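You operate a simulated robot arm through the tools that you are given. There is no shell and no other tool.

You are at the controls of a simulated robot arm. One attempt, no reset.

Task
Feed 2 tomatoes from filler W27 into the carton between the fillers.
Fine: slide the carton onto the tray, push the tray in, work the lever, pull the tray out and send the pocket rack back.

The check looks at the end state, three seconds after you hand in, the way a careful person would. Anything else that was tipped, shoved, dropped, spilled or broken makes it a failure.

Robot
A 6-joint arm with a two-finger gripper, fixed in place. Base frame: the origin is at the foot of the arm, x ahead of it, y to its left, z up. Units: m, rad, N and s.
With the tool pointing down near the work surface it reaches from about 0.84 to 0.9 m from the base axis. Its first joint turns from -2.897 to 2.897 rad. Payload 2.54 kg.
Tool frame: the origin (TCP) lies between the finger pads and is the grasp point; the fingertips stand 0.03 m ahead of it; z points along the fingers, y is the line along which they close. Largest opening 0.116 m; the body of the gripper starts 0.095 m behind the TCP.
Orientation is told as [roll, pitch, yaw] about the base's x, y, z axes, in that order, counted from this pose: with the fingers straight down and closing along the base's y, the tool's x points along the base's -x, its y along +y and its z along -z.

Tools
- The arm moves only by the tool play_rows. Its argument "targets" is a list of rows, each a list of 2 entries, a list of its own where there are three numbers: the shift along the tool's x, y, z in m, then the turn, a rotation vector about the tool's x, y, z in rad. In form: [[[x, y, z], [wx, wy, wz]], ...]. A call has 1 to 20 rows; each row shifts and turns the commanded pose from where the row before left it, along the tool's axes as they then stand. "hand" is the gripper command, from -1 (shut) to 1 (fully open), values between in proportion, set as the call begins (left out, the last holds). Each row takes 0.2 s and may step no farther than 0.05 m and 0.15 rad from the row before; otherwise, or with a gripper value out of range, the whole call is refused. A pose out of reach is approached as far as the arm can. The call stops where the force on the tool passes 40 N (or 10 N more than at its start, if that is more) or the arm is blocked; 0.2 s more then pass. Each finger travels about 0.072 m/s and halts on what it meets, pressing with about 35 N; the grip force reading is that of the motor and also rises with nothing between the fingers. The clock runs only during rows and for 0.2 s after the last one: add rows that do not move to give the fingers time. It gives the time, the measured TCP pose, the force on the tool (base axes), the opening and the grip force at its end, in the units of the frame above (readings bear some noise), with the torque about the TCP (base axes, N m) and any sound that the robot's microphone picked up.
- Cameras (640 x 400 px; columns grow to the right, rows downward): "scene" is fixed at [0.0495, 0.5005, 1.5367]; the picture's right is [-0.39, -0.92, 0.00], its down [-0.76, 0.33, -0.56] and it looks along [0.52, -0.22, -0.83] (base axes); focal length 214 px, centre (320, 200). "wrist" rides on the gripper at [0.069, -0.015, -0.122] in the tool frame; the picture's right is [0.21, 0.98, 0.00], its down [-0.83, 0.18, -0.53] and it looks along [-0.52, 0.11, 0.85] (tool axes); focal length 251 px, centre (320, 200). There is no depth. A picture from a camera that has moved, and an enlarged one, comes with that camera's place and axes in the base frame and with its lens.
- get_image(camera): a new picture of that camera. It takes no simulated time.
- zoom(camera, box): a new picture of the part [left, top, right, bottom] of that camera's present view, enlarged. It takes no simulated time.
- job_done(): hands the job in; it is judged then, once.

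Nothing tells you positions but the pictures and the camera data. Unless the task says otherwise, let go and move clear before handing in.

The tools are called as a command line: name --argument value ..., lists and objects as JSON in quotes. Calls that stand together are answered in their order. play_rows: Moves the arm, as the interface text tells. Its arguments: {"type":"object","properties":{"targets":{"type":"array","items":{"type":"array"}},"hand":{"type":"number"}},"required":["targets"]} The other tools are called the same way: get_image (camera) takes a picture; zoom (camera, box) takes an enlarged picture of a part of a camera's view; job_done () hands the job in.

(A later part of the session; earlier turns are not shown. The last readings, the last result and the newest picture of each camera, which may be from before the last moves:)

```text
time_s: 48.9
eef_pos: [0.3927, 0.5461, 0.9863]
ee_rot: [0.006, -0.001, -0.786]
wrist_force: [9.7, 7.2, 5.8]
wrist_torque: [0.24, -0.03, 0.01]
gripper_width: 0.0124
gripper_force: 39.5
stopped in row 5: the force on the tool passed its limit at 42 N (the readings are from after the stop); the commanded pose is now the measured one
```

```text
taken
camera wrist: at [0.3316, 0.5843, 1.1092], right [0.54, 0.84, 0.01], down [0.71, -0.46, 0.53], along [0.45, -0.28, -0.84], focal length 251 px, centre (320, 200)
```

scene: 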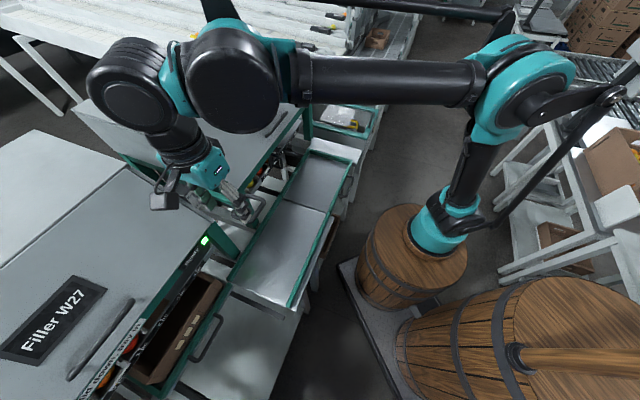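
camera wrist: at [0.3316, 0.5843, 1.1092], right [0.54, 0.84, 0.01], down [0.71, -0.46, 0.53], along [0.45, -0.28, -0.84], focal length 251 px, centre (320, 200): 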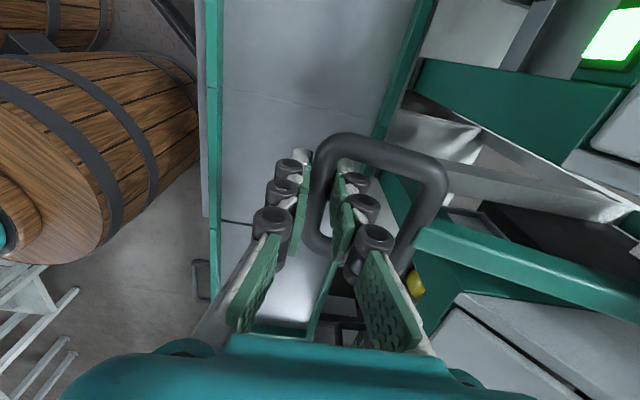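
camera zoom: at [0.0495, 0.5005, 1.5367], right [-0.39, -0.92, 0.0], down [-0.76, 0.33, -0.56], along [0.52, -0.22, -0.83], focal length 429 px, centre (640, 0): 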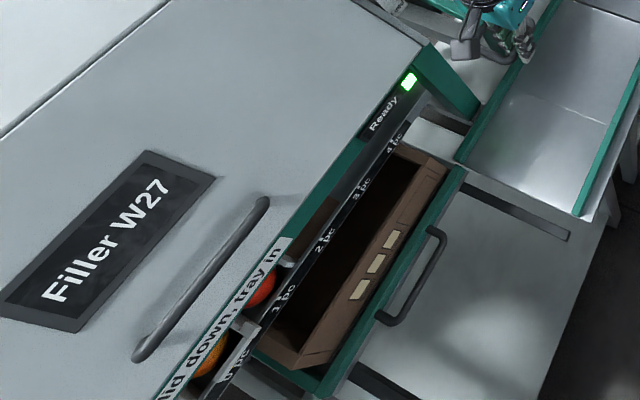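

The stop was mainly from my path being slightly off the lever's arc (bar pushing sideways). I'll correct the arc and press further down gently.

play_rows --targets '[[[0, 0.0015, 0], [0, 0, 0]], [[0, 0.0015, 0.004], [0, 0, 0]], [[0, 0.0015, 0.004], [0, 0, 0]], [[0, 0.0015, 0.004], [0, 0, 0]], [[0, 0, 0], [0, 0, 0]]]'

zoom --camera "scene" --box '[0, 200, 320, 400]'

get_image --camera "wrist"

```text
time_s: 50.1
eef_pos: [0.3938, 0.5494, 0.9737]
ee_rot: [0.002, 0.001, -0.785]
wrist_force: [-1.3, -7.6, 0.5]
wrist_torque: [-0.05, 0.05, 0.01]
gripper_width: 0.0123
gripper_force: 39.1
```

```text
2.00 times, centred on (160, 300) of scene
camera zoom: at [0.0495, 0.5005, 1.5367], right [-0.39, -0.92, 0.0], down [-0.76, 0.33, -0.56], along [0.52, -0.22, -0.83], focal length 429 px, centre (640, 0)
```

zoom: 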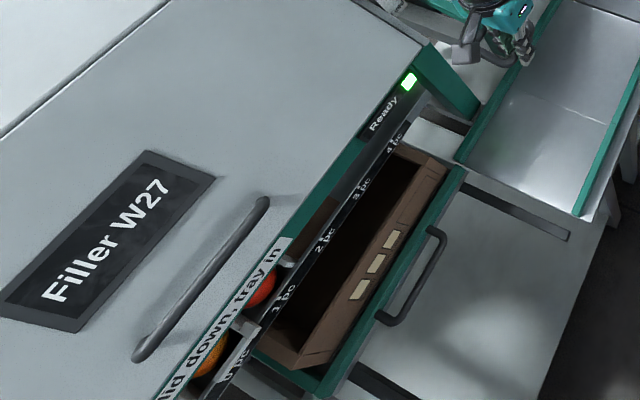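

```text
taken
camera wrist: at [0.3347, 0.5875, 1.0963], right [0.54, 0.84, 0.0], down [0.71, -0.46, 0.53], along [0.45, -0.29, -0.85], focal length 251 px, centre (320, 200)
```

wrist: 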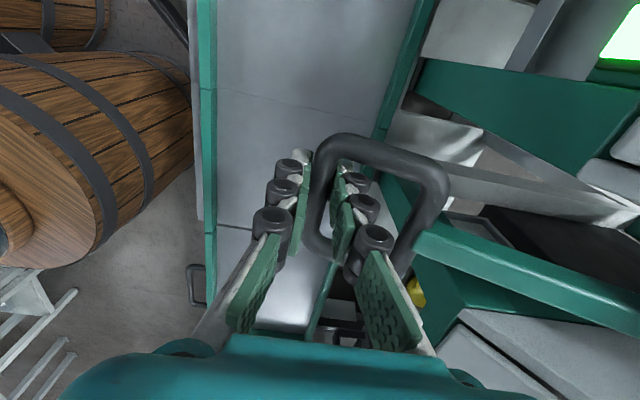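

Still moving freely with low force and no rack motion yet. Continuing along the arc.

play_rows --targets '[[[0, 0.0016, 0.0047], [0, 0, 0]], [[0, 0.0018, 0.0047], [0, 0, 0]], [[0, 0.002, 0.0047], [0, 0, 0]], [[0, 0.0021, 0.0048], [0, 0, 0]], [[0, 0.0022, 0.0048], [0, 0, 0]], [[0, 0, 0], [0, 0, 0]]]'

zoom --camera "scene" --box '[0, 200, 320, 400]'

get_image --camera "wrist"

```text
time_s: 51.6
eef_pos: [0.4014, 0.5568, 0.9509]
ee_rot: [0.002, 0.0, -0.786]
wrist_force: [-7.6, -10.8, -2.1]
wrist_torque: [0.18, 0.33, 0.0]
gripper_width: 0.0128
gripper_force: 39.3
stopped in row 6: the force on the tool passed its limit at 40 N (the readings are from after the stop); the commanded pose is now the measured one
```

```text
2.00 times, centred on (160, 300) of scene
camera zoom: at [0.0495, 0.5005, 1.5367], right [-0.39, -0.92, 0.0], down [-0.76, 0.33, -0.56], along [0.52, -0.22, -0.83], focal length 429 px, centre (640, 0)
```

zoom: 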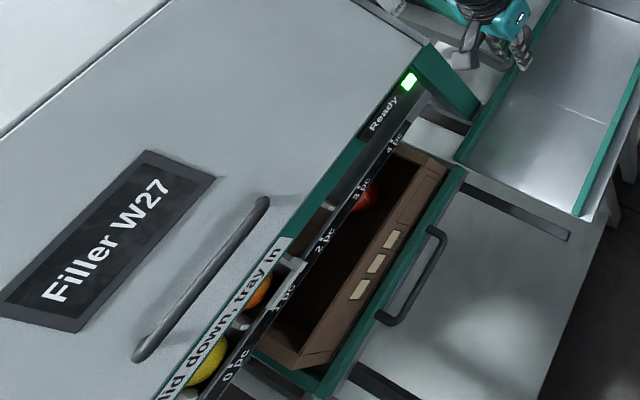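

```text
taken
camera wrist: at [0.3415, 0.5943, 1.0733], right [0.54, 0.84, 0.0], down [0.71, -0.46, 0.53], along [0.45, -0.29, -0.85], focal length 251 px, centre (320, 200)
```

wrist: 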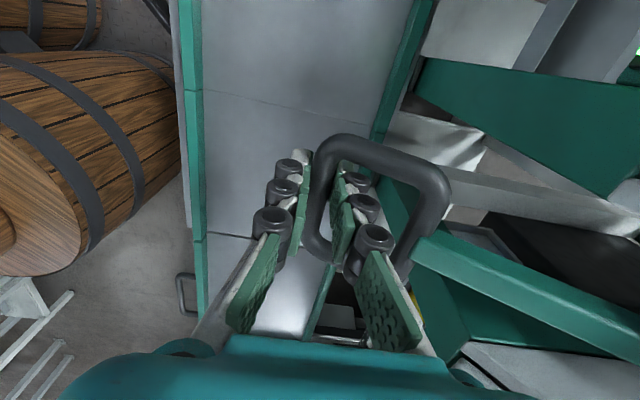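

The first stroke worked: the red tomato dropped into the carton and the rack advanced one step (pointer at 1 pc). I'll now bring the lever back up along its arc to re-arm it, without going past its starting height.

play_rows --targets '[[[0, -0.0024, -0.0048], [0, 0, 0]], [[0, -0.0024, -0.0048], [0, 0, 0]], [[0, -0.0023, -0.0048], [0, 0, 0]], [[0, -0.0023, -0.0047], [0, 0, 0]], [[0, -0.0017, -0.005], [0, 0, 0]], [[0, -0.0016, -0.005], [0, 0, 0]], [[0, -0.0016, -0.005], [0, 0, 0]], [[0, -0.0015, -0.005], [0, 0, 0]], [[0, 0, 0], [0, 0, 0]]]'

zoom --camera "scene" --box '[0, 200, 320, 400]'

get_image --camera "wrist"

```text
time_s: 53.6
eef_pos: [0.3908, 0.5468, 0.9886]
ee_rot: [0.003, 0.001, -0.783]
wrist_force: [-12.9, 0.1, 0.0]
wrist_torque: [0.18, 0.31, -0.01]
gripper_width: 0.0123
gripper_force: 39.1
```

```text
2.00 times, centred on (160, 300) of scene
camera zoom: at [0.0495, 0.5005, 1.5367], right [-0.39, -0.92, 0.0], down [-0.76, 0.33, -0.56], along [0.52, -0.22, -0.83], focal length 429 px, centre (640, 0)
```

zoom: 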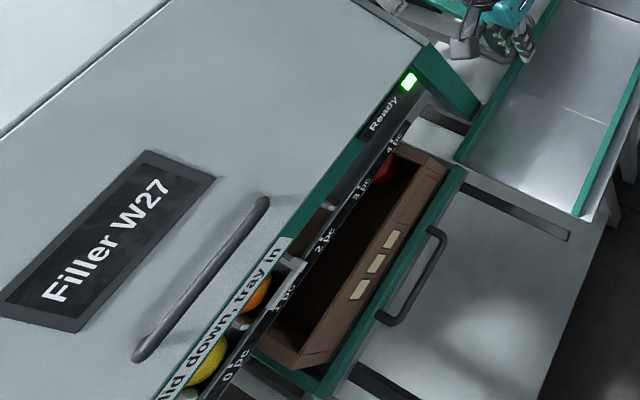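

```text
taken
camera wrist: at [0.3315, 0.5842, 1.1114], right [0.54, 0.84, 0.0], down [0.71, -0.46, 0.53], along [0.45, -0.29, -0.85], focal length 251 px, centre (320, 200)
```

wrist: 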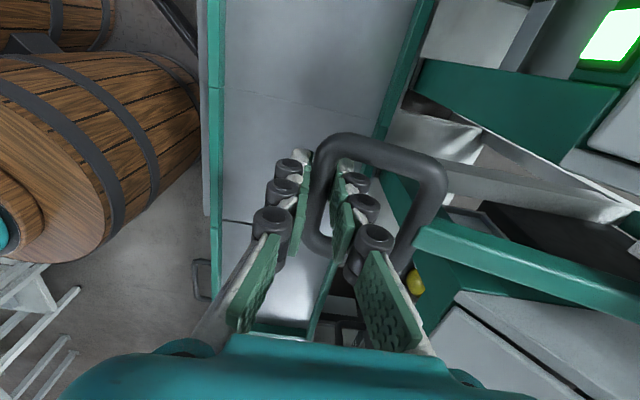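

The rack holds at 1 pc while the lever rises. I'll continue up to the starting height.

play_rows --targets '[[[0, -0.002, -0.005], [0, 0, 0]], [[0, -0.0011, -0.005], [0, 0, 0]], [[0, -0.001, -0.005], [0, 0, 0]], [[0, -0.001, -0.005], [0, 0, 0]], [[0, -0.0007, -0.005], [0, 0, 0]], [[0, -0.0006, -0.005], [0, 0, 0]], [[0, -0.0005, -0.005], [0, 0, 0]], [[0, -0.0004, -0.005], [0, 0, 0]], [[0, 0, -0.005], [0, 0, 0]], [[0, 0, -0.005], [0, 0, 0]], [[0, 0, -0.005], [0, 0, 0]], [[0, 0, 0], [0, 0, 0]]]'

zoom --camera "scene" --box '[0, 200, 320, 400]'

get_image --camera "wrist"

```text
time_s: 56.2
eef_pos: [0.3852, 0.5409, 1.0444]
ee_rot: [0.004, 0.0, -0.784]
wrist_force: [14.4, 14.1, 0.3]
wrist_torque: [0.1, -0.09, -0.01]
gripper_width: 0.0123
gripper_force: 40.0
```

```text
2.00 times, centred on (160, 300) of scene
camera zoom: at [0.0495, 0.5005, 1.5367], right [-0.39, -0.92, 0.0], down [-0.76, 0.33, -0.56], along [0.52, -0.22, -0.83], focal length 429 px, centre (640, 0)
```

zoom: 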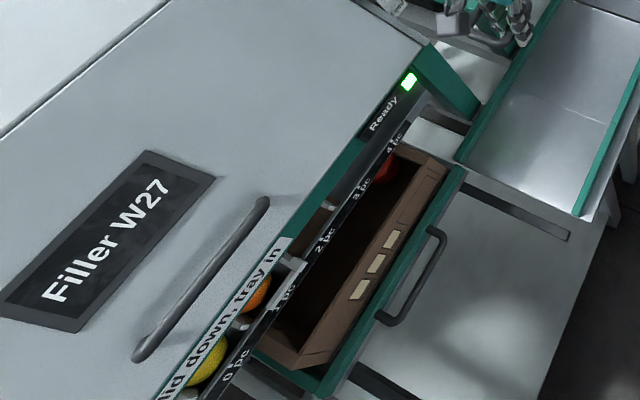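

```text
taken
camera wrist: at [0.3257, 0.5784, 1.1665], right [0.54, 0.84, 0.0], down [0.71, -0.46, 0.53], along [0.45, -0.29, -0.85], focal length 251 px, centre (320, 200)
```

wrist: 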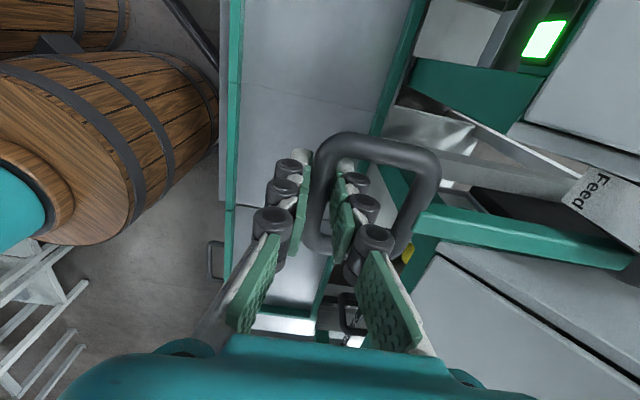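

I'll finish the last few millimetres to the exact starting height while relieving the sideways load.

play_rows --targets '[[[0, 0.0015, -0.003], [0, 0, 0]], [[0, 0, -0.003], [0, 0, 0]], [[0, 0, 0], [0, 0, 0]]]'

zoom --camera "scene" --box '[0, 200, 320, 400]'

```text
time_s: 57.0
eef_pos: [0.3849, 0.5417, 1.0508]
ee_rot: [0.002, 0.0, -0.783]
wrist_force: [-3.4, -8.0, -0.7]
wrist_torque: [-0.26, -0.01, 0.0]
gripper_width: 0.0125
gripper_force: 40.1
```

```text
2.00 times, centred on (160, 300) of scene
camera zoom: at [0.0495, 0.5005, 1.5367], right [-0.39, -0.92, 0.0], down [-0.76, 0.33, -0.56], along [0.52, -0.22, -0.83], focal length 429 px, centre (640, 0)
```

zoom: 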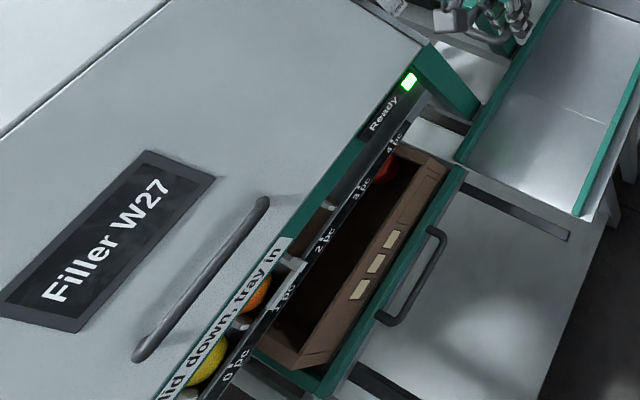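

The rack is steady at 1 pc with the lever at its start position. Now the second feed stroke, down the same arc.

play_rows --targets '[[[0, -0.0005, 0.005], [0, 0, 0]], [[0, 0, 0.005], [0, 0, 0]], [[0, 0, 0.005], [0, 0, 0]], [[0, 0.0003, 0.005], [0, 0, 0]], [[0, 0.0004, 0.005], [0, 0, 0]], [[0, 0.0005, 0.005], [0, 0, 0]], [[0, 0.0006, 0.005], [0, 0, 0]], [[0, 0.0008, 0.005], [0, 0, 0]], [[0, 0.0009, 0.005], [0, 0, 0]], [[0, 0.001, 0.005], [0, 0, 0]], [[0, 0.0011, 0.005], [0, 0, 0]], [[0, 0.0012, 0.005], [0, 0, 0]], [[0, 0, 0], [0, 0, 0]]]'

zoom --camera "scene" --box '[0, 200, 320, 400]'

```text
time_s: 59.8
eef_pos: [0.3907, 0.5453, 0.9891]
ee_rot: [0.001, 0.0, -0.783]
wrist_force: [-0.1, 1.1, 2.6]
wrist_torque: [0.07, -0.08, -0.05]
gripper_width: 0.0131
gripper_force: 39.1
```

```text
2.00 times, centred on (160, 300) of scene
camera zoom: at [0.0495, 0.5005, 1.5367], right [-0.39, -0.92, 0.0], down [-0.76, 0.33, -0.56], along [0.52, -0.22, -0.83], focal length 429 px, centre (640, 0)
```

zoom: 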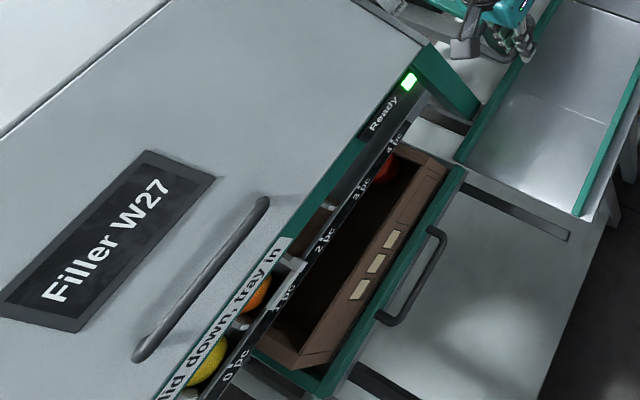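

play_rows --targets '[[[0, 0.0013, 0.0048], [0, 0, 0]], [[0, 0.0014, 0.0048], [0, 0, 0]], [[0, 0.0016, 0.0048], [0, 0, 0]], [[0, 0.0017, 0.0048], [0, 0, 0]], [[0, 0.0018, 0.0048], [0, 0, 0]], [[0, 0.002, 0.0048], [0, 0, 0]], [[0, 0.0021, 0.0047], [0, 0, 0]], [[0, 0.0022, 0.0047], [0, 0, 0]], [[0, 0, 0], [0, 0, 0]]]'

zoom --camera "scene" --box '[0, 200, 320, 400]'

get_image --camera "wrist"

```text
time_s: 61.6
eef_pos: [0.399, 0.5556, 0.9515]
ee_rot: [-0.002, -0.001, -0.783]
wrist_force: [-5.0, -11.4, -1.2]
wrist_torque: [0.29, 0.23, -0.11]
gripper_width: 0.0128
gripper_force: 39.4
stopped in row 9: the force on the tool passed its limit at 42 N (the readings are from after the stop); the commanded pose is now the measured one
```

```text
2.00 times, centred on (160, 300) of scene
camera zoom: at [0.0495, 0.5005, 1.5367], right [-0.39, -0.92, 0.0], down [-0.76, 0.33, -0.56], along [0.52, -0.22, -0.83], focal length 429 px, centre (640, 0)
```

zoom: 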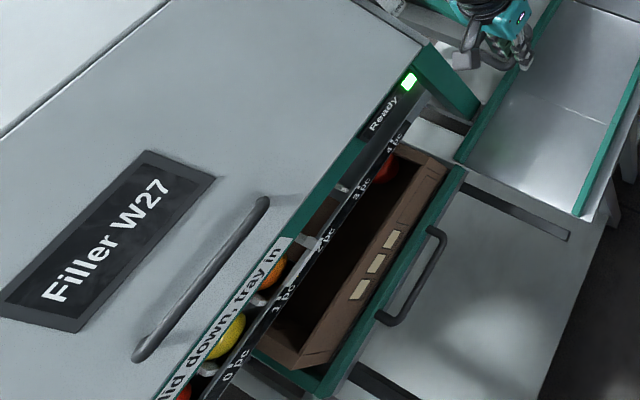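

```text
taken
camera wrist: at [0.3399, 0.593, 1.0756], right [0.54, 0.84, 0.0], down [0.71, -0.45, 0.53], along [0.45, -0.29, -0.85], focal length 251 px, centre (320, 200)
```

wrist: 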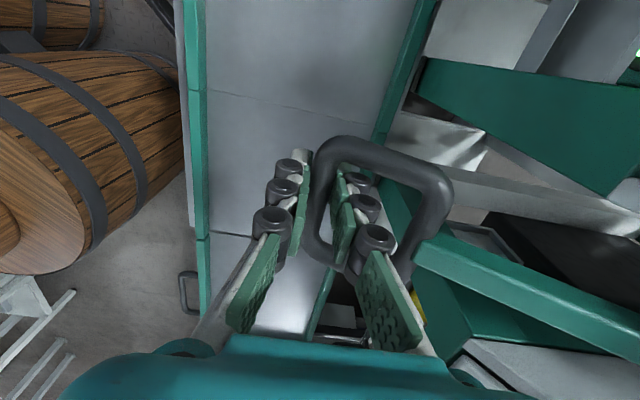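

The second stroke has triggered and the rack is in motion. I'll wait a moment without moving and look again.

play_rows --targets '[[[0, 0, 0], [0, 0, 0]], [[0, 0, 0], [0, 0, 0]], [[0, 0, 0], [0, 0, 0]]]'

zoom --camera "scene" --box '[0, 200, 320, 400]'

```text
time_s: 62.4
eef_pos: [0.3999, 0.5547, 0.953]
ee_rot: [-0.001, 0.0, -0.783]
wrist_force: [-10.6, -20.5, -5.8]
wrist_torque: [-0.3, -0.31, 0.0]
gripper_width: 0.0129
gripper_force: 39.6
```

```text
2.00 times, centred on (160, 300) of scene
camera zoom: at [0.0495, 0.5005, 1.5367], right [-0.39, -0.92, 0.0], down [-0.76, 0.33, -0.56], along [0.52, -0.22, -0.83], focal length 429 px, centre (640, 0)
```

zoom: 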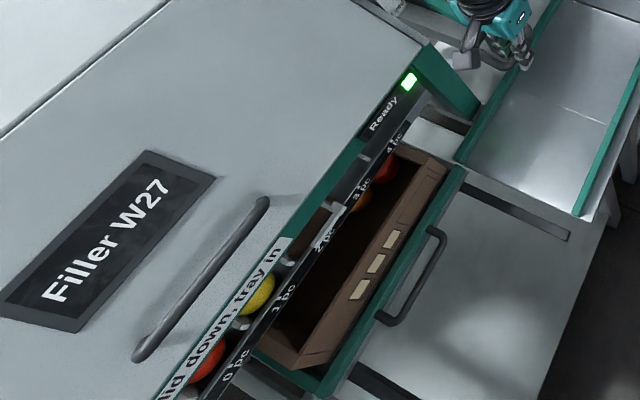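

Two tomatoes (red and orange) are now in the carton and the pointer reads 2 pc. I'll raise the lever back to its neutral starting height.

play_rows --targets '[[[0, -0.003, -0.0048], [0, 0, 0]], [[0, -0.002, -0.0048], [0, 0, 0]], [[0, -0.002, -0.0048], [0, 0, 0]], [[0, -0.0018, -0.0048], [0, 0, 0]], [[0, -0.0017, -0.005], [0, 0, 0]], [[0, -0.0016, -0.005], [0, 0, 0]], [[0, -0.0015, -0.005], [0, 0, 0]], [[0, -0.0013, -0.005], [0, 0, 0]], [[0, -0.0012, -0.005], [0, 0, 0]], [[0, -0.001, -0.005], [0, 0, 0]], [[0, -0.0008, -0.005], [0, 0, 0]], [[0, -0.0006, -0.005], [0, 0, 0]], [[0, 0, 0], [0, 0, 0]]]'

zoom --camera "scene" --box '[0, 200, 320, 400]'

```text
time_s: 65.2
eef_pos: [0.3868, 0.5426, 1.0123]
ee_rot: [0.0, 0.0, -0.783]
wrist_force: [15.5, -3.8, 2.5]
wrist_torque: [-0.04, 0.06, -0.08]
gripper_width: 0.0129
gripper_force: 39.1
```

```text
2.00 times, centred on (160, 300) of scene
camera zoom: at [0.0495, 0.5005, 1.5367], right [-0.39, -0.92, 0.0], down [-0.76, 0.33, -0.56], along [0.52, -0.22, -0.83], focal length 429 px, centre (640, 0)
```

zoom: 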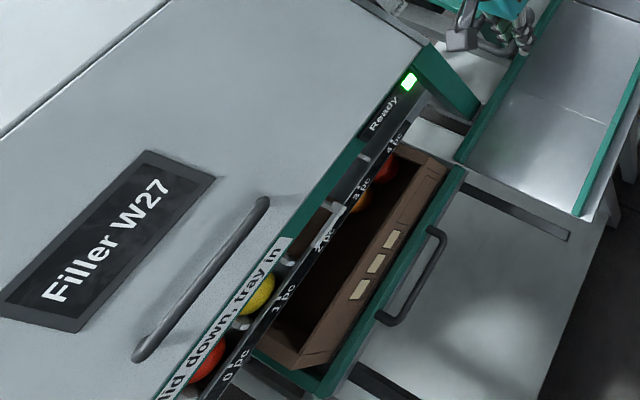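

play_rows --targets '[[[0, -0.0003, -0.0048], [0, 0, 0]], [[0, -0.0004, -0.0048], [0, 0, 0]], [[0, -0.0004, -0.0048], [0, 0, 0]], [[0, -0.0002, -0.0048], [0, 0, 0]], [[0, 0, -0.0048], [0, 0, 0]], [[0, 0, -0.0048], [0, 0, 0]], [[0, 0, -0.0048], [0, 0, 0]], [[0, 0.0003, -0.0048], [0, 0, 0]], [[0, 0, 0], [0, 0, 0]]]'

zoom --camera "scene" --box '[0, 200, 320, 400]'

get_image --camera "wrist"

```text
time_s: 67.2
eef_pos: [0.3856, 0.5409, 1.0515]
ee_rot: [-0.001, 0.0, -0.784]
wrist_force: [-12.6, -8.3, -0.2]
wrist_torque: [-0.01, 0.16, -0.07]
gripper_width: 0.0132
gripper_force: 38.9
```

```text
2.00 times, centred on (160, 300) of scene
camera zoom: at [0.0495, 0.5005, 1.5367], right [-0.39, -0.92, 0.0], down [-0.76, 0.33, -0.56], along [0.52, -0.22, -0.83], focal length 429 px, centre (640, 0)
```

zoom: 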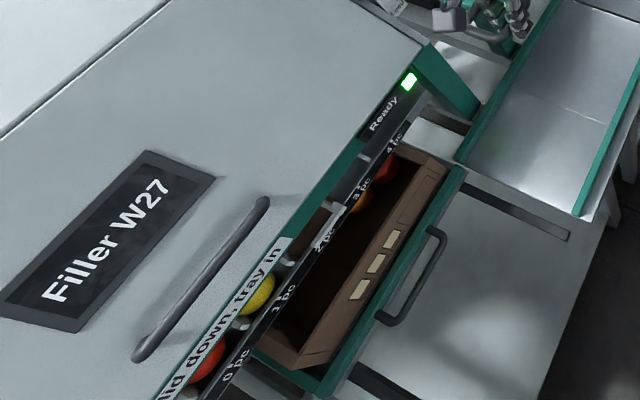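

```text
taken
camera wrist: at [0.3257, 0.5789, 1.1741], right [0.54, 0.84, 0.0], down [0.71, -0.45, 0.53], along [0.45, -0.29, -0.85], focal length 251 px, centre (320, 200)
```

wrist: 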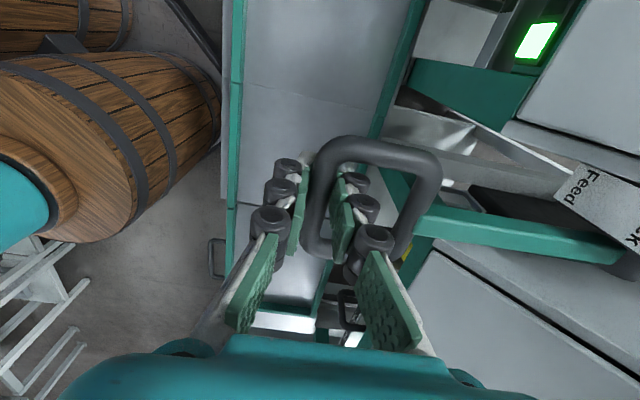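

The lever is back at neutral with the rack at 2 pc. I'll open the fingers just enough and lift straight up off the handle.

play_rows --targets '[[[0, 0, 0], [0, 0, 0]], [[0, 0, 0], [0, 0, 0]], [[0, 0, 0], [0, 0, 0]], [[0, 0, 0], [0, 0, 0]], [[0, 0, -0.01], [0, 0, 0]], [[0, 0, -0.02], [0, 0, 0]], [[0, 0, -0.03], [0, 0, 0]], [[0, 0, -0.04], [0, 0, 0]], [[0, 0, 0], [0, 0, 0]]]' --hand -0.12

get_image --camera "wrist"

get_image --camera "scene"

```text
time_s: 69.2
eef_pos: [0.3882, 0.5421, 1.1511]
ee_rot: [-0.001, 0.0, -0.783]
wrist_force: [-0.5, -0.4, 0.0]
wrist_torque: [0.02, 0.02, -0.01]
gripper_width: 0.0511
gripper_force: 0.0
```

```text
taken
camera wrist: at [0.3277, 0.5802, 1.2734], right [0.54, 0.84, 0.0], down [0.71, -0.45, 0.53], along [0.45, -0.29, -0.85], focal length 251 px, centre (320, 200)
```

wrist: 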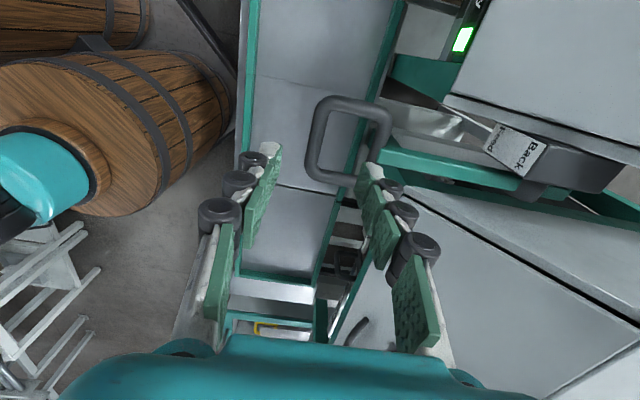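

```text
taken
```

scene: 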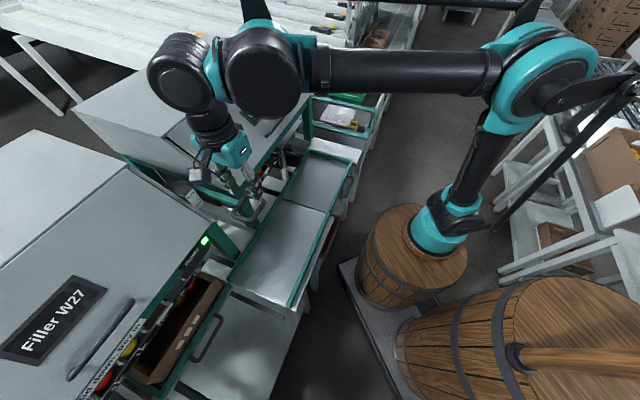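

The lever stays where it was left. Next is the tray handle (bar ≈ e 0.42, n 0.703, z 0.755): I'll move above it with the fingers set to grip front-to-back.

play_rows --targets '[[[0.039, 0.005, 0], [0, 0, 0]], [[0.039, 0.005, 0], [0, 0, 0]], [[0.039, 0.005, 0], [0, 0, 0]], [[0.039, 0.005, 0], [0, 0, 0]], [[0.039, 0.005, 0], [0, 0, 0]], [[0.039, 0.005, 0], [0, 0, 0]], [[0.039, 0.005, 0], [0, 0, 0]], [[0.039, 0.005, 0], [0, 0, 0]], [[0, 0, 0.04], [0, 0, 0]], [[0, 0, 0.04], [0, 0, 0]], [[0, 0, 0.04], [0, 0, 0]], [[0, 0, 0.04], [0, 0, 0]], [[0, 0, 0], [0, 0, 0]]]' --hand -0.3

get_image --camera "wrist"

get_image --camera "scene"

```text
time_s: 72.0
eef_pos: [0.1941, 0.7708, 0.9788]
ee_rot: [-0.002, -0.001, -0.784]
wrist_force: [-0.3, -0.2, -0.5]
wrist_torque: [-0.01, -0.02, 0.02]
gripper_width: 0.0403
gripper_force: 0.1
out of reach, approached as far as the arm can: row 8
```

```text
taken
camera wrist: at [0.1333, 0.8089, 1.1024], right [0.54, 0.84, 0.0], down [0.71, -0.45, 0.53], along [0.45, -0.29, -0.85], focal length 251 px, centre (320, 200)
```

wrist: 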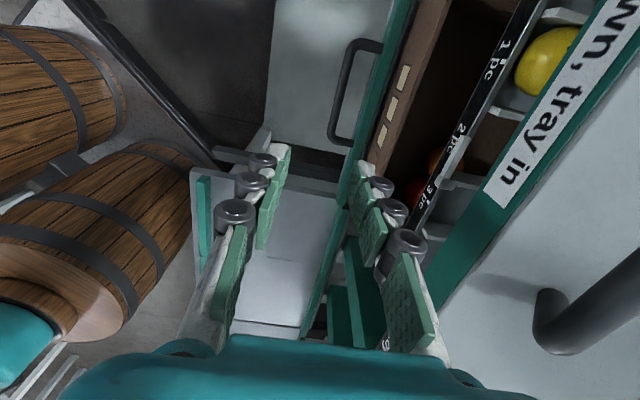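

```text
taken
```

scene: 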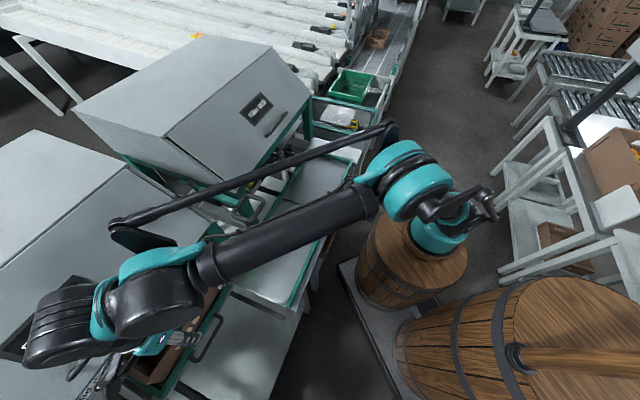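

I ended a little short of the handle because of reach at that height, but lower down there's more room. I'll descend further and then line up with the bar.

play_rows --targets '[[[0, 0, 0.03], [0, 0, 0]], [[0, 0, 0.03], [0, 0, 0]], [[0, 0, 0.03], [0, 0, 0]], [[0.007, 0.012, 0], [0, 0, 0]], [[0.007, 0.012, 0], [0, 0, 0]], [[0, 0, 0], [0, 0, 0]]]'

get_image --camera "wrist"

zoom --camera "scene" --box '[0, 200, 320, 400]'

```text
time_s: 73.4
eef_pos: [0.2023, 0.8003, 0.8906]
ee_rot: [-0.001, 0.0, -0.785]
wrist_force: [-0.7, -0.4, -0.2]
wrist_torque: [-0.01, -0.02, -0.01]
gripper_width: 0.0406
gripper_force: 0.1
```

```text
taken
camera wrist: at [0.1417, 0.8382, 1.0129], right [0.54, 0.84, 0.0], down [0.71, -0.45, 0.53], along [0.45, -0.29, -0.85], focal length 251 px, centre (320, 200)
```

wrist: 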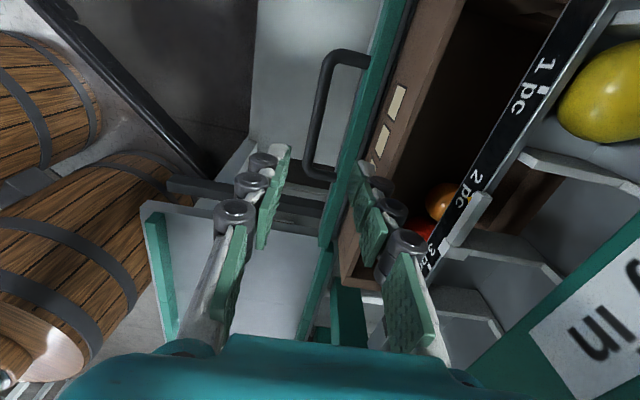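

```text
2.00 times, centred on (160, 300) of scene
camera zoom: at [0.0495, 0.5005, 1.5367], right [-0.39, -0.92, 0.0], down [-0.76, 0.33, -0.56], along [0.52, -0.22, -0.83], focal length 429 px, centre (640, 0)
```

zoom: 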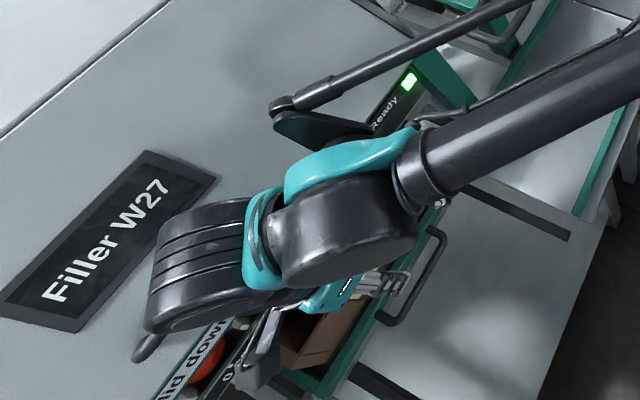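

play_rows --targets '[[[0.004, 0, 0], [0, 0, 0]], [[0, 0, 0.02], [0, 0, 0]], [[0, 0, 0.02], [0, 0, 0]], [[0, 0, 0], [0, 0, 0]]]' --hand -0.48

zoom --camera "wrist" --box '[220, 20, 460, 260]'

```text
time_s: 74.4
eef_pos: [0.1978, 0.802, 0.8496]
ee_rot: [-0.001, 0.0, -0.784]
wrist_force: [0.6, 0.1, -0.4]
wrist_torque: [-0.02, 0.02, -0.02]
gripper_width: 0.0301
gripper_force: 0.1
```

```text
1.67 times, centred on (340, 140) of wrist
camera zoom: at [0.1389, 0.8408, 0.9715], right [0.54, 0.84, 0.0], down [0.71, -0.45, 0.53], along [0.45, -0.29, -0.85], focal length 419 px, centre (287, 300)
```

zoom: 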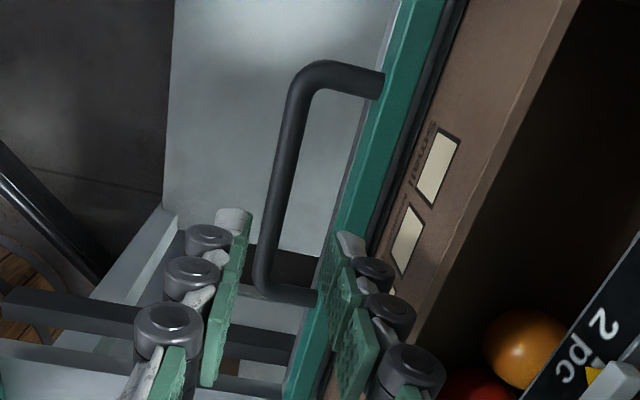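

The bar sits at n≈0.703 with about 3 cm gap behind it. I'll shift slightly and lower the narrowed fingers around the bar.

play_rows --targets '[[[0, -0.004, 0.02], [0, 0, 0]], [[0, 0, 0.02], [0, 0, 0]], [[0, 0, 0.015], [0, 0, 0]], [[0, 0, 0.015], [0, 0, 0]], [[0, 0, 0.013], [0, 0, 0]], [[0, 0, 0], [0, 0, 0]]]'

zoom --camera "wrist" --box '[220, 60, 460, 300]'

```text
time_s: 75.8
eef_pos: [0.1957, 0.8006, 0.766]
ee_rot: [0.0, 0.001, -0.784]
wrist_force: [0.8, 0.3, -0.2]
wrist_torque: [0.02, 0.01, -0.01]
gripper_width: 0.0302
gripper_force: 0.1
```

```text
1.67 times, centred on (340, 180) of wrist
camera zoom: at [0.1354, 0.8387, 0.8882], right [0.54, 0.84, 0.0], down [0.71, -0.45, 0.53], along [0.45, -0.29, -0.85], focal length 419 px, centre (287, 233)
```

zoom: 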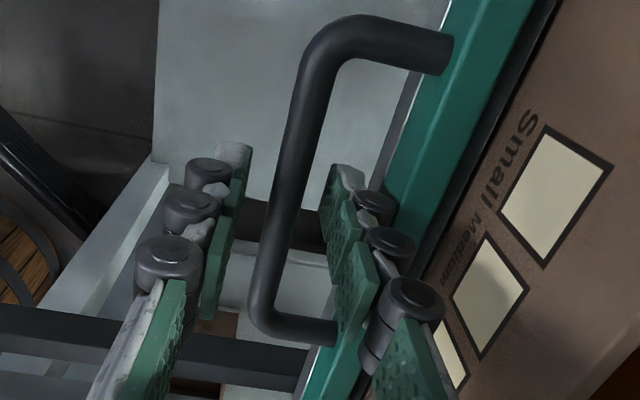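

The fingers straddle the tray handle bar without contact. I'll close on it.

play_rows --targets '[[[0, 0, 0], [0, 0, 0]], [[0, 0, 0], [0, 0, 0]], [[0, 0, 0], [0, 0, 0]], [[0, 0, 0], [0, 0, 0]]]' --hand -1

zoom --camera "wrist" --box '[220, 60, 460, 300]'

```text
time_s: 76.8
eef_pos: [0.1952, 0.8012, 0.7657]
ee_rot: [0.0, 0.0, -0.784]
wrist_force: [-1.7, -4.2, -5.7]
wrist_torque: [-0.1, 0.02, -0.02]
gripper_width: 0.0109
gripper_force: 38.6
```

```text
1.67 times, centred on (340, 180) of wrist
camera zoom: at [0.1353, 0.8387, 0.8882], right [0.54, 0.84, 0.0], down [0.71, -0.45, 0.53], along [0.45, -0.29, -0.85], focal length 419 px, centre (287, 233)
```

zoom: 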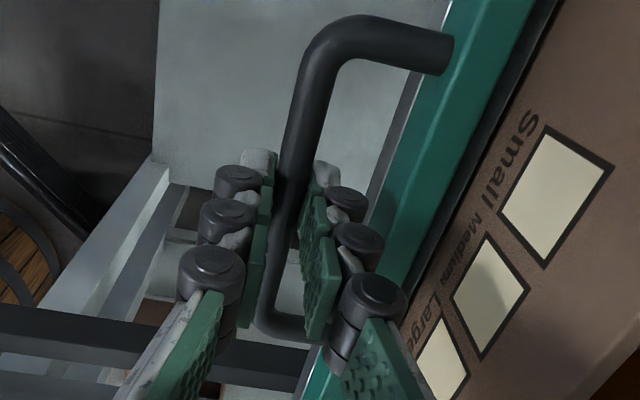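

The bar is gripped. I'll draw the tray out smoothly.

play_rows --targets '[[[0, -0.004, 0], [0, 0, 0]], [[0, -0.007, 0], [0, 0, 0]], [[0, -0.01, 0], [0, 0, 0]], [[0, -0.012, 0], [0, 0, 0]], [[0, -0.012, 0], [0, 0, 0]], [[0, -0.012, 0], [0, 0, 0]], [[0, -0.012, 0], [0, 0, 0]], [[0, -0.012, 0], [0, 0, 0]], [[0, -0.012, 0], [0, 0, 0]], [[0, -0.01, 0], [0, 0, 0]], [[0, -0.007, 0], [0, 0, 0]], [[0, 0, 0], [0, 0, 0]]]'

get_image --camera "wrist"

get_image --camera "scene"

```text
time_s: 79.4
eef_pos: [0.118, 0.7211, 0.7664]
ee_rot: [-0.003, -0.001, -0.783]
wrist_force: [-9.1, 7.6, -22.1]
wrist_torque: [0.35, 0.39, -0.04]
gripper_width: 0.0106
gripper_force: 38.2
```

```text
taken
camera wrist: at [0.0572, 0.7603, 0.8887], right [0.54, 0.84, 0.0], down [0.71, -0.45, 0.53], along [0.45, -0.29, -0.85], focal length 251 px, centre (320, 200)
```

wrist: 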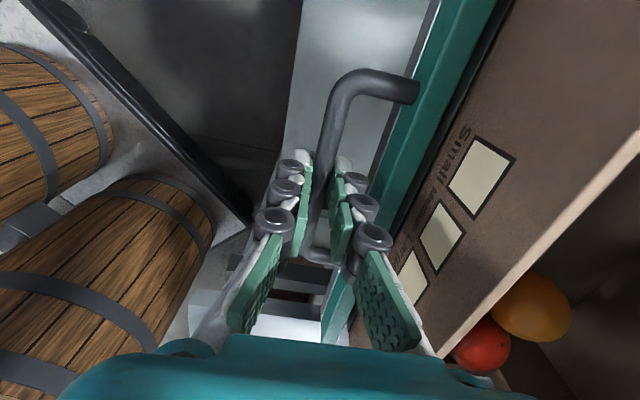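

```text
taken
```

scene: 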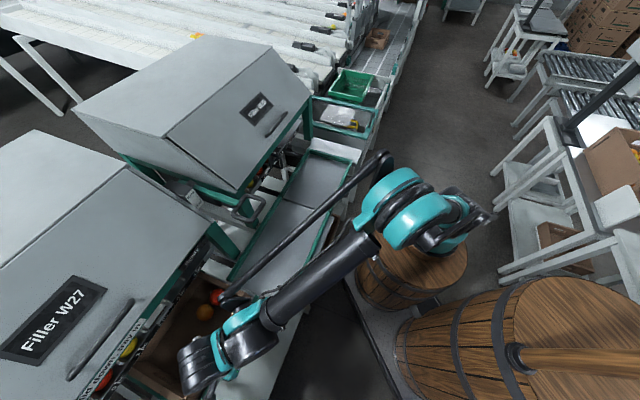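

The tray is halfway out with both tomatoes in the carton. I'll correct small drift and continue pulling toward the original position.

play_rows --targets '[[[0.001, -0.004, 0.001], [0, 0, 0]], [[0.001, -0.007, 0.0008], [0, 0, 0]], [[0.0005, -0.01, 0], [0, 0, 0]], [[0, -0.012, 0], [0, 0, 0]], [[0, -0.012, 0], [0, 0, 0]], [[0, -0.012, 0], [0, 0, 0]], [[0, -0.012, 0], [0, 0, 0]], [[0, -0.01, 0], [0, 0, 0]], [[0, -0.008, 0], [0, 0, 0]], [[0, -0.006, 0], [0, 0, 0]], [[0, 0, 0], [0, 0, 0]]]'

get_image --camera "wrist"

get_image --camera "scene"

```text
time_s: 81.8
eef_pos: [0.0502, 0.6571, 0.7651]
ee_rot: [-0.002, -0.001, -0.783]
wrist_force: [11.0, -13.2, 0.7]
wrist_torque: [-0.15, -0.13, -0.04]
gripper_width: 0.011
gripper_force: 38.5
```

```text
taken
camera wrist: at [-0.0097, 0.6956, 0.8882], right [0.54, 0.84, 0.0], down [0.71, -0.45, 0.53], along [0.45, -0.29, -0.85], focal length 251 px, centre (320, 200)
```

wrist: 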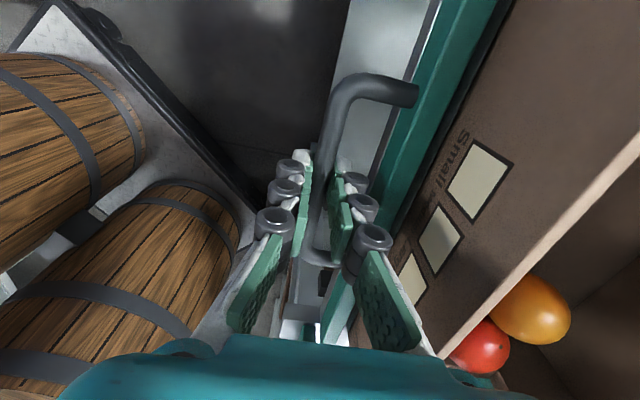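

```text
taken
```

scene: 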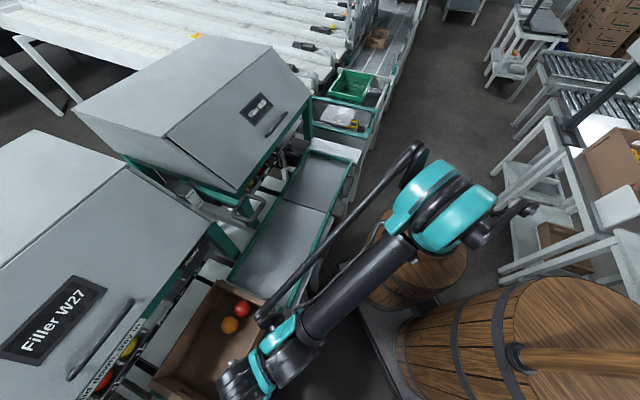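

Nearly out. I'll ease the last two centimetres in small steps, feeling for the outer stop.

play_rows --targets '[[[-0.001, -0.005, 0], [0, 0, 0]], [[-0.0005, -0.005, 0], [0, 0, 0]], [[0, -0.004, 0], [0, 0, 0]], [[0, -0.003, 0], [0, 0, 0]], [[0, 0, 0], [0, 0, 0]]]'

zoom --camera "scene" --box '[140, 200, 340, 400]'

get_image --camera "wrist"

```text
time_s: 83.0
eef_pos: [0.039, 0.6459, 0.7642]
ee_rot: [-0.001, 0.0, -0.784]
wrist_force: [-8.8, 19.7, 17.3]
wrist_torque: [0.35, 0.23, -0.07]
gripper_width: 0.011
gripper_force: 38.0
```

```text
2.00 times, centred on (240, 300) of scene
camera zoom: at [0.0495, 0.5005, 1.5367], right [-0.39, -0.92, 0.0], down [-0.76, 0.33, -0.56], along [0.52, -0.22, -0.83], focal length 429 px, centre (480, 0)
```

zoom: 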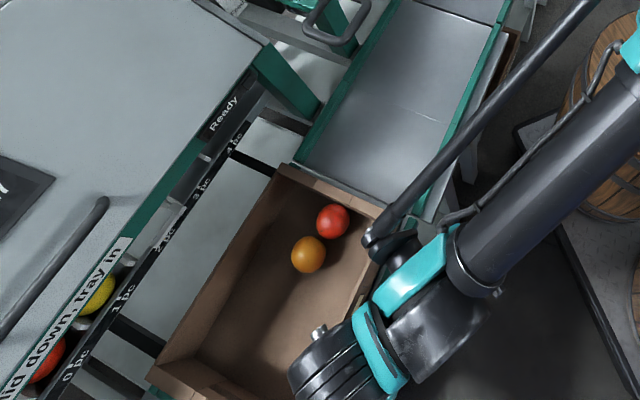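

```text
taken
camera wrist: at [-0.0209, 0.6834, 0.887], right [0.54, 0.84, 0.0], down [0.71, -0.45, 0.53], along [0.45, -0.29, -0.85], focal length 251 px, centre (320, 200)
```

wrist: 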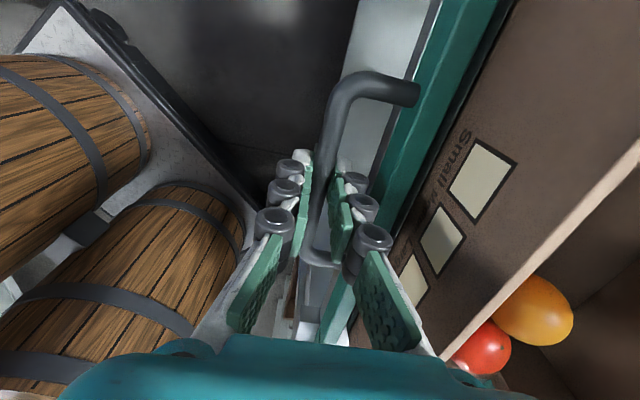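

play_rows --targets '[[[0.001, -0.002, -0.001], [0, 0, 0]], [[0, -0.003, 0], [0, 0, 0]], [[0, 0, 0], [0, 0, 0]]]'

get_image --camera "wrist"

```text
time_s: 83.6
eef_pos: [0.0393, 0.6457, 0.7637]
ee_rot: [0.004, -0.002, -0.79]
wrist_force: [3.6, 9.1, -15.7]
wrist_torque: [0.0, -0.19, 0.12]
gripper_width: 0.0108
gripper_force: 38.4
stopped in row 3: the force on the tool passed its limit at 44 N (the readings are from after the stop); the commanded pose is now the measured one
```

```text
taken
camera wrist: at [-0.0213, 0.6833, 0.8868], right [0.54, 0.84, 0.0], down [0.71, -0.46, 0.54], along [0.45, -0.29, -0.84], focal length 251 px, centre (320, 200)
```

wrist: 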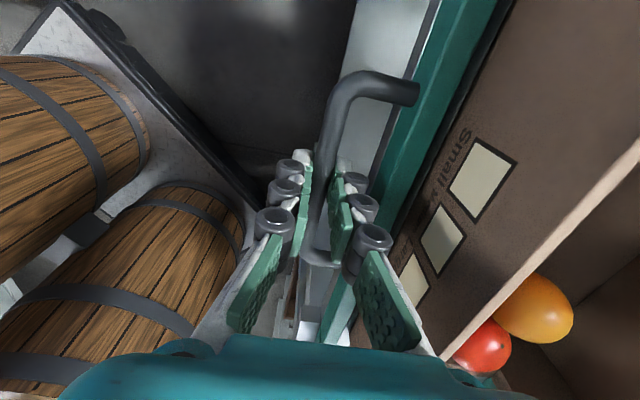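

The tray has reached its outer stop. I'll open slightly and lift straight up off the handle.

play_rows --targets '[[[0, 0, 0], [0, 0, 0]], [[0, 0, 0], [0, 0, 0]], [[0, 0, 0], [0, 0, 0]], [[0, 0, -0.01], [0, 0, 0]], [[0, 0, -0.02], [0, 0, 0]], [[0, 0, -0.03], [0, 0, 0]], [[0, 0, -0.04], [0, 0, 0]], [[0, 0, -0.04], [0, 0, 0]], [[0, 0, -0.04], [0, 0, 0]], [[0, 0, -0.04], [0, 0, 0]], [[0, 0, -0.04], [0, 0, 0]], [[0, 0, -0.04], [0, 0, 0]], [[0, 0, -0.04], [0, 0, 0]], [[0, 0, -0.04], [0, 0, 0]], [[0, 0, 0], [0, 0, 0]]]' --hand -0.45

get_image --camera "wrist"

get_image --camera "scene"

```text
time_s: 86.8
eef_pos: [0.039, 0.6399, 1.1452]
ee_rot: [0.005, -0.002, -0.789]
wrist_force: [0.3, 0.1, -0.8]
wrist_torque: [0.02, 0.01, -0.02]
gripper_width: 0.0321
gripper_force: 0.0
```

```text
taken
camera wrist: at [-0.0215, 0.6783, 1.2671], right [0.54, 0.84, 0.0], down [0.71, -0.46, 0.54], along [0.45, -0.29, -0.84], focal length 251 px, centre (320, 200)
```

wrist: 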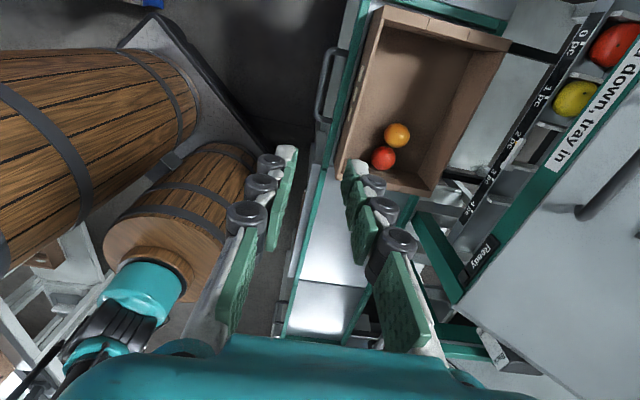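

```text
taken
```

scene: 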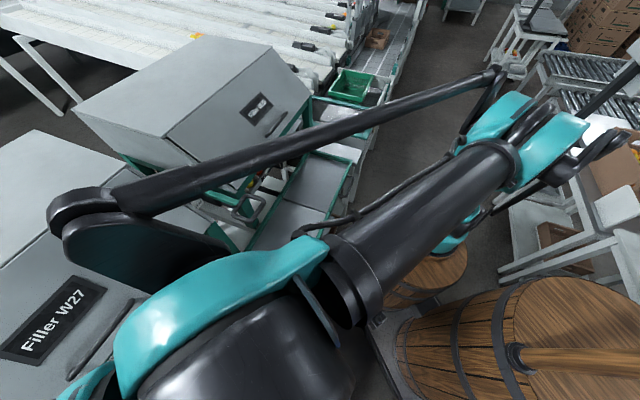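

The tray is out with the carton and its two tomatoes. Now back to the lever: I'll move above the handle's front bar again to raise it toward "Back".

play_rows --targets '[[[-0.0396, 0.0219, 0], [0, 0, 0]], [[-0.0396, 0.0219, 0], [0, 0, 0]], [[-0.0396, 0.0219, 0], [0, 0, 0]], [[-0.0396, 0.0219, 0], [0, 0, 0]], [[-0.0396, 0.0219, 0], [0, 0, 0]], [[-0.0396, 0.0219, 0], [0, 0, 0]], [[-0.0396, 0.0219, 0], [0, 0, 0]], [[-0.0396, 0.0219, 0], [0, 0, 0]], [[0, 0, 0], [0, 0, 0]]]' --hand -0.12

get_image --camera "wrist"

get_image --camera "scene"

```text
time_s: 88.8
eef_pos: [0.3835, 0.5409, 1.1461]
ee_rot: [0.004, -0.003, -0.787]
wrist_force: [-0.2, -1.5, -0.1]
wrist_torque: [0.03, -0.01, 0.0]
gripper_width: 0.0509
gripper_force: 0.0
```

```text
taken
camera wrist: at [0.3229, 0.5796, 1.2698], right [0.54, 0.84, 0.0], down [0.71, -0.46, 0.54], along [0.45, -0.29, -0.84], focal length 251 px, centre (320, 200)
```

wrist: 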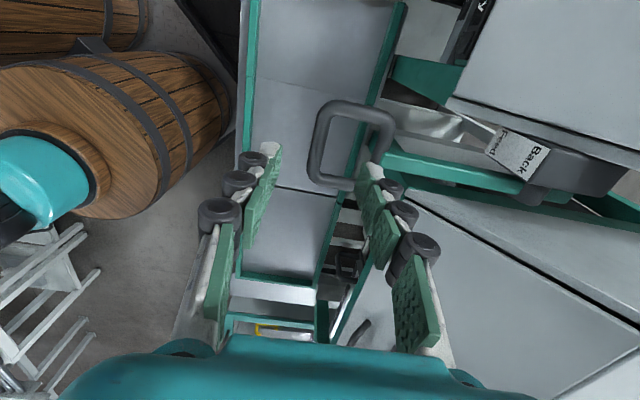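

```text
taken
```

scene: 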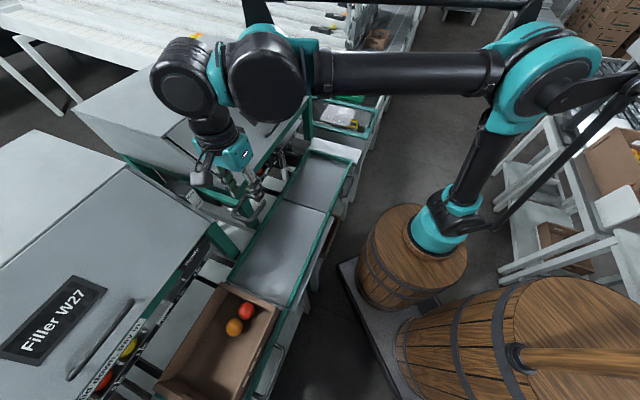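

The handle is at its usual place below the fingers. Descending to straddle the bar and gripping it.

play_rows --targets '[[[0, 0.0015, 0.03], [0, 0, 0]], [[0, 0, 0.025], [0, 0, 0]], [[0, 0, 0.02], [0, 0, 0]], [[0, 0, 0.02], [0, 0, 0]], [[0, 0, 0], [0, 0, 0]]]' --hand -0.12

get_image --camera "wrist"

```text
time_s: 90.0
eef_pos: [0.3846, 0.5439, 1.0512]
ee_rot: [0.004, -0.002, -0.788]
wrist_force: [0.3, 0.1, -0.2]
wrist_torque: [0.03, 0.0, 0.02]
gripper_width: 0.0511
gripper_force: 0.0
```

```text
taken
camera wrist: at [0.3237, 0.5832, 1.1734], right [0.54, 0.84, 0.0], down [0.71, -0.46, 0.54], along [0.45, -0.29, -0.84], focal length 251 px, centre (320, 200)
```

wrist: 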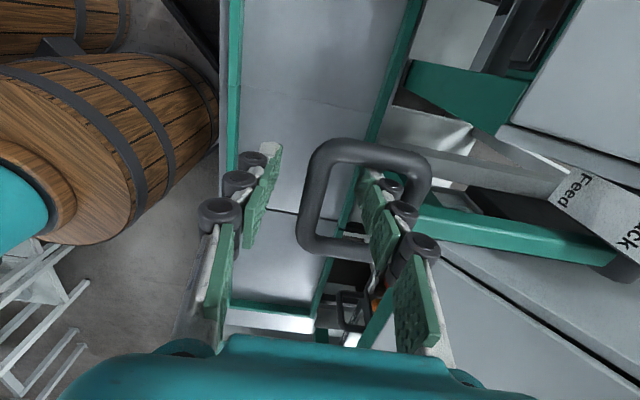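

play_rows --targets '[[[0, -0.001, 0], [0, 0, 0]], [[0, 0, 0], [0, 0, 0]], [[0, 0, 0], [0, 0, 0]], [[0, 0, 0], [0, 0, 0]], [[0, 0, 0], [0, 0, 0]]]' --hand -1

zoom --camera "scene" --box '[0, 200, 320, 400]'

```text
time_s: 91.2
eef_pos: [0.384, 0.5445, 1.0513]
ee_rot: [0.005, -0.002, -0.786]
wrist_force: [-5.5, -7.7, -0.6]
wrist_torque: [-0.1, 0.06, 0.09]
gripper_width: 0.0123
gripper_force: 38.8
```

```text
2.00 times, centred on (160, 300) of scene
camera zoom: at [0.0495, 0.5005, 1.5367], right [-0.39, -0.92, 0.0], down [-0.76, 0.33, -0.56], along [0.52, -0.22, -0.83], focal length 429 px, centre (640, 0)
```

zoom: 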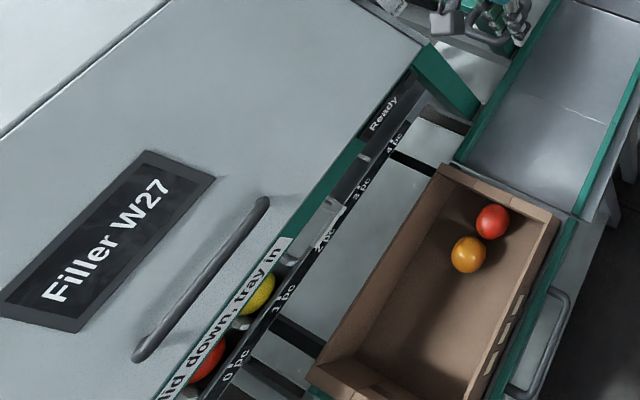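

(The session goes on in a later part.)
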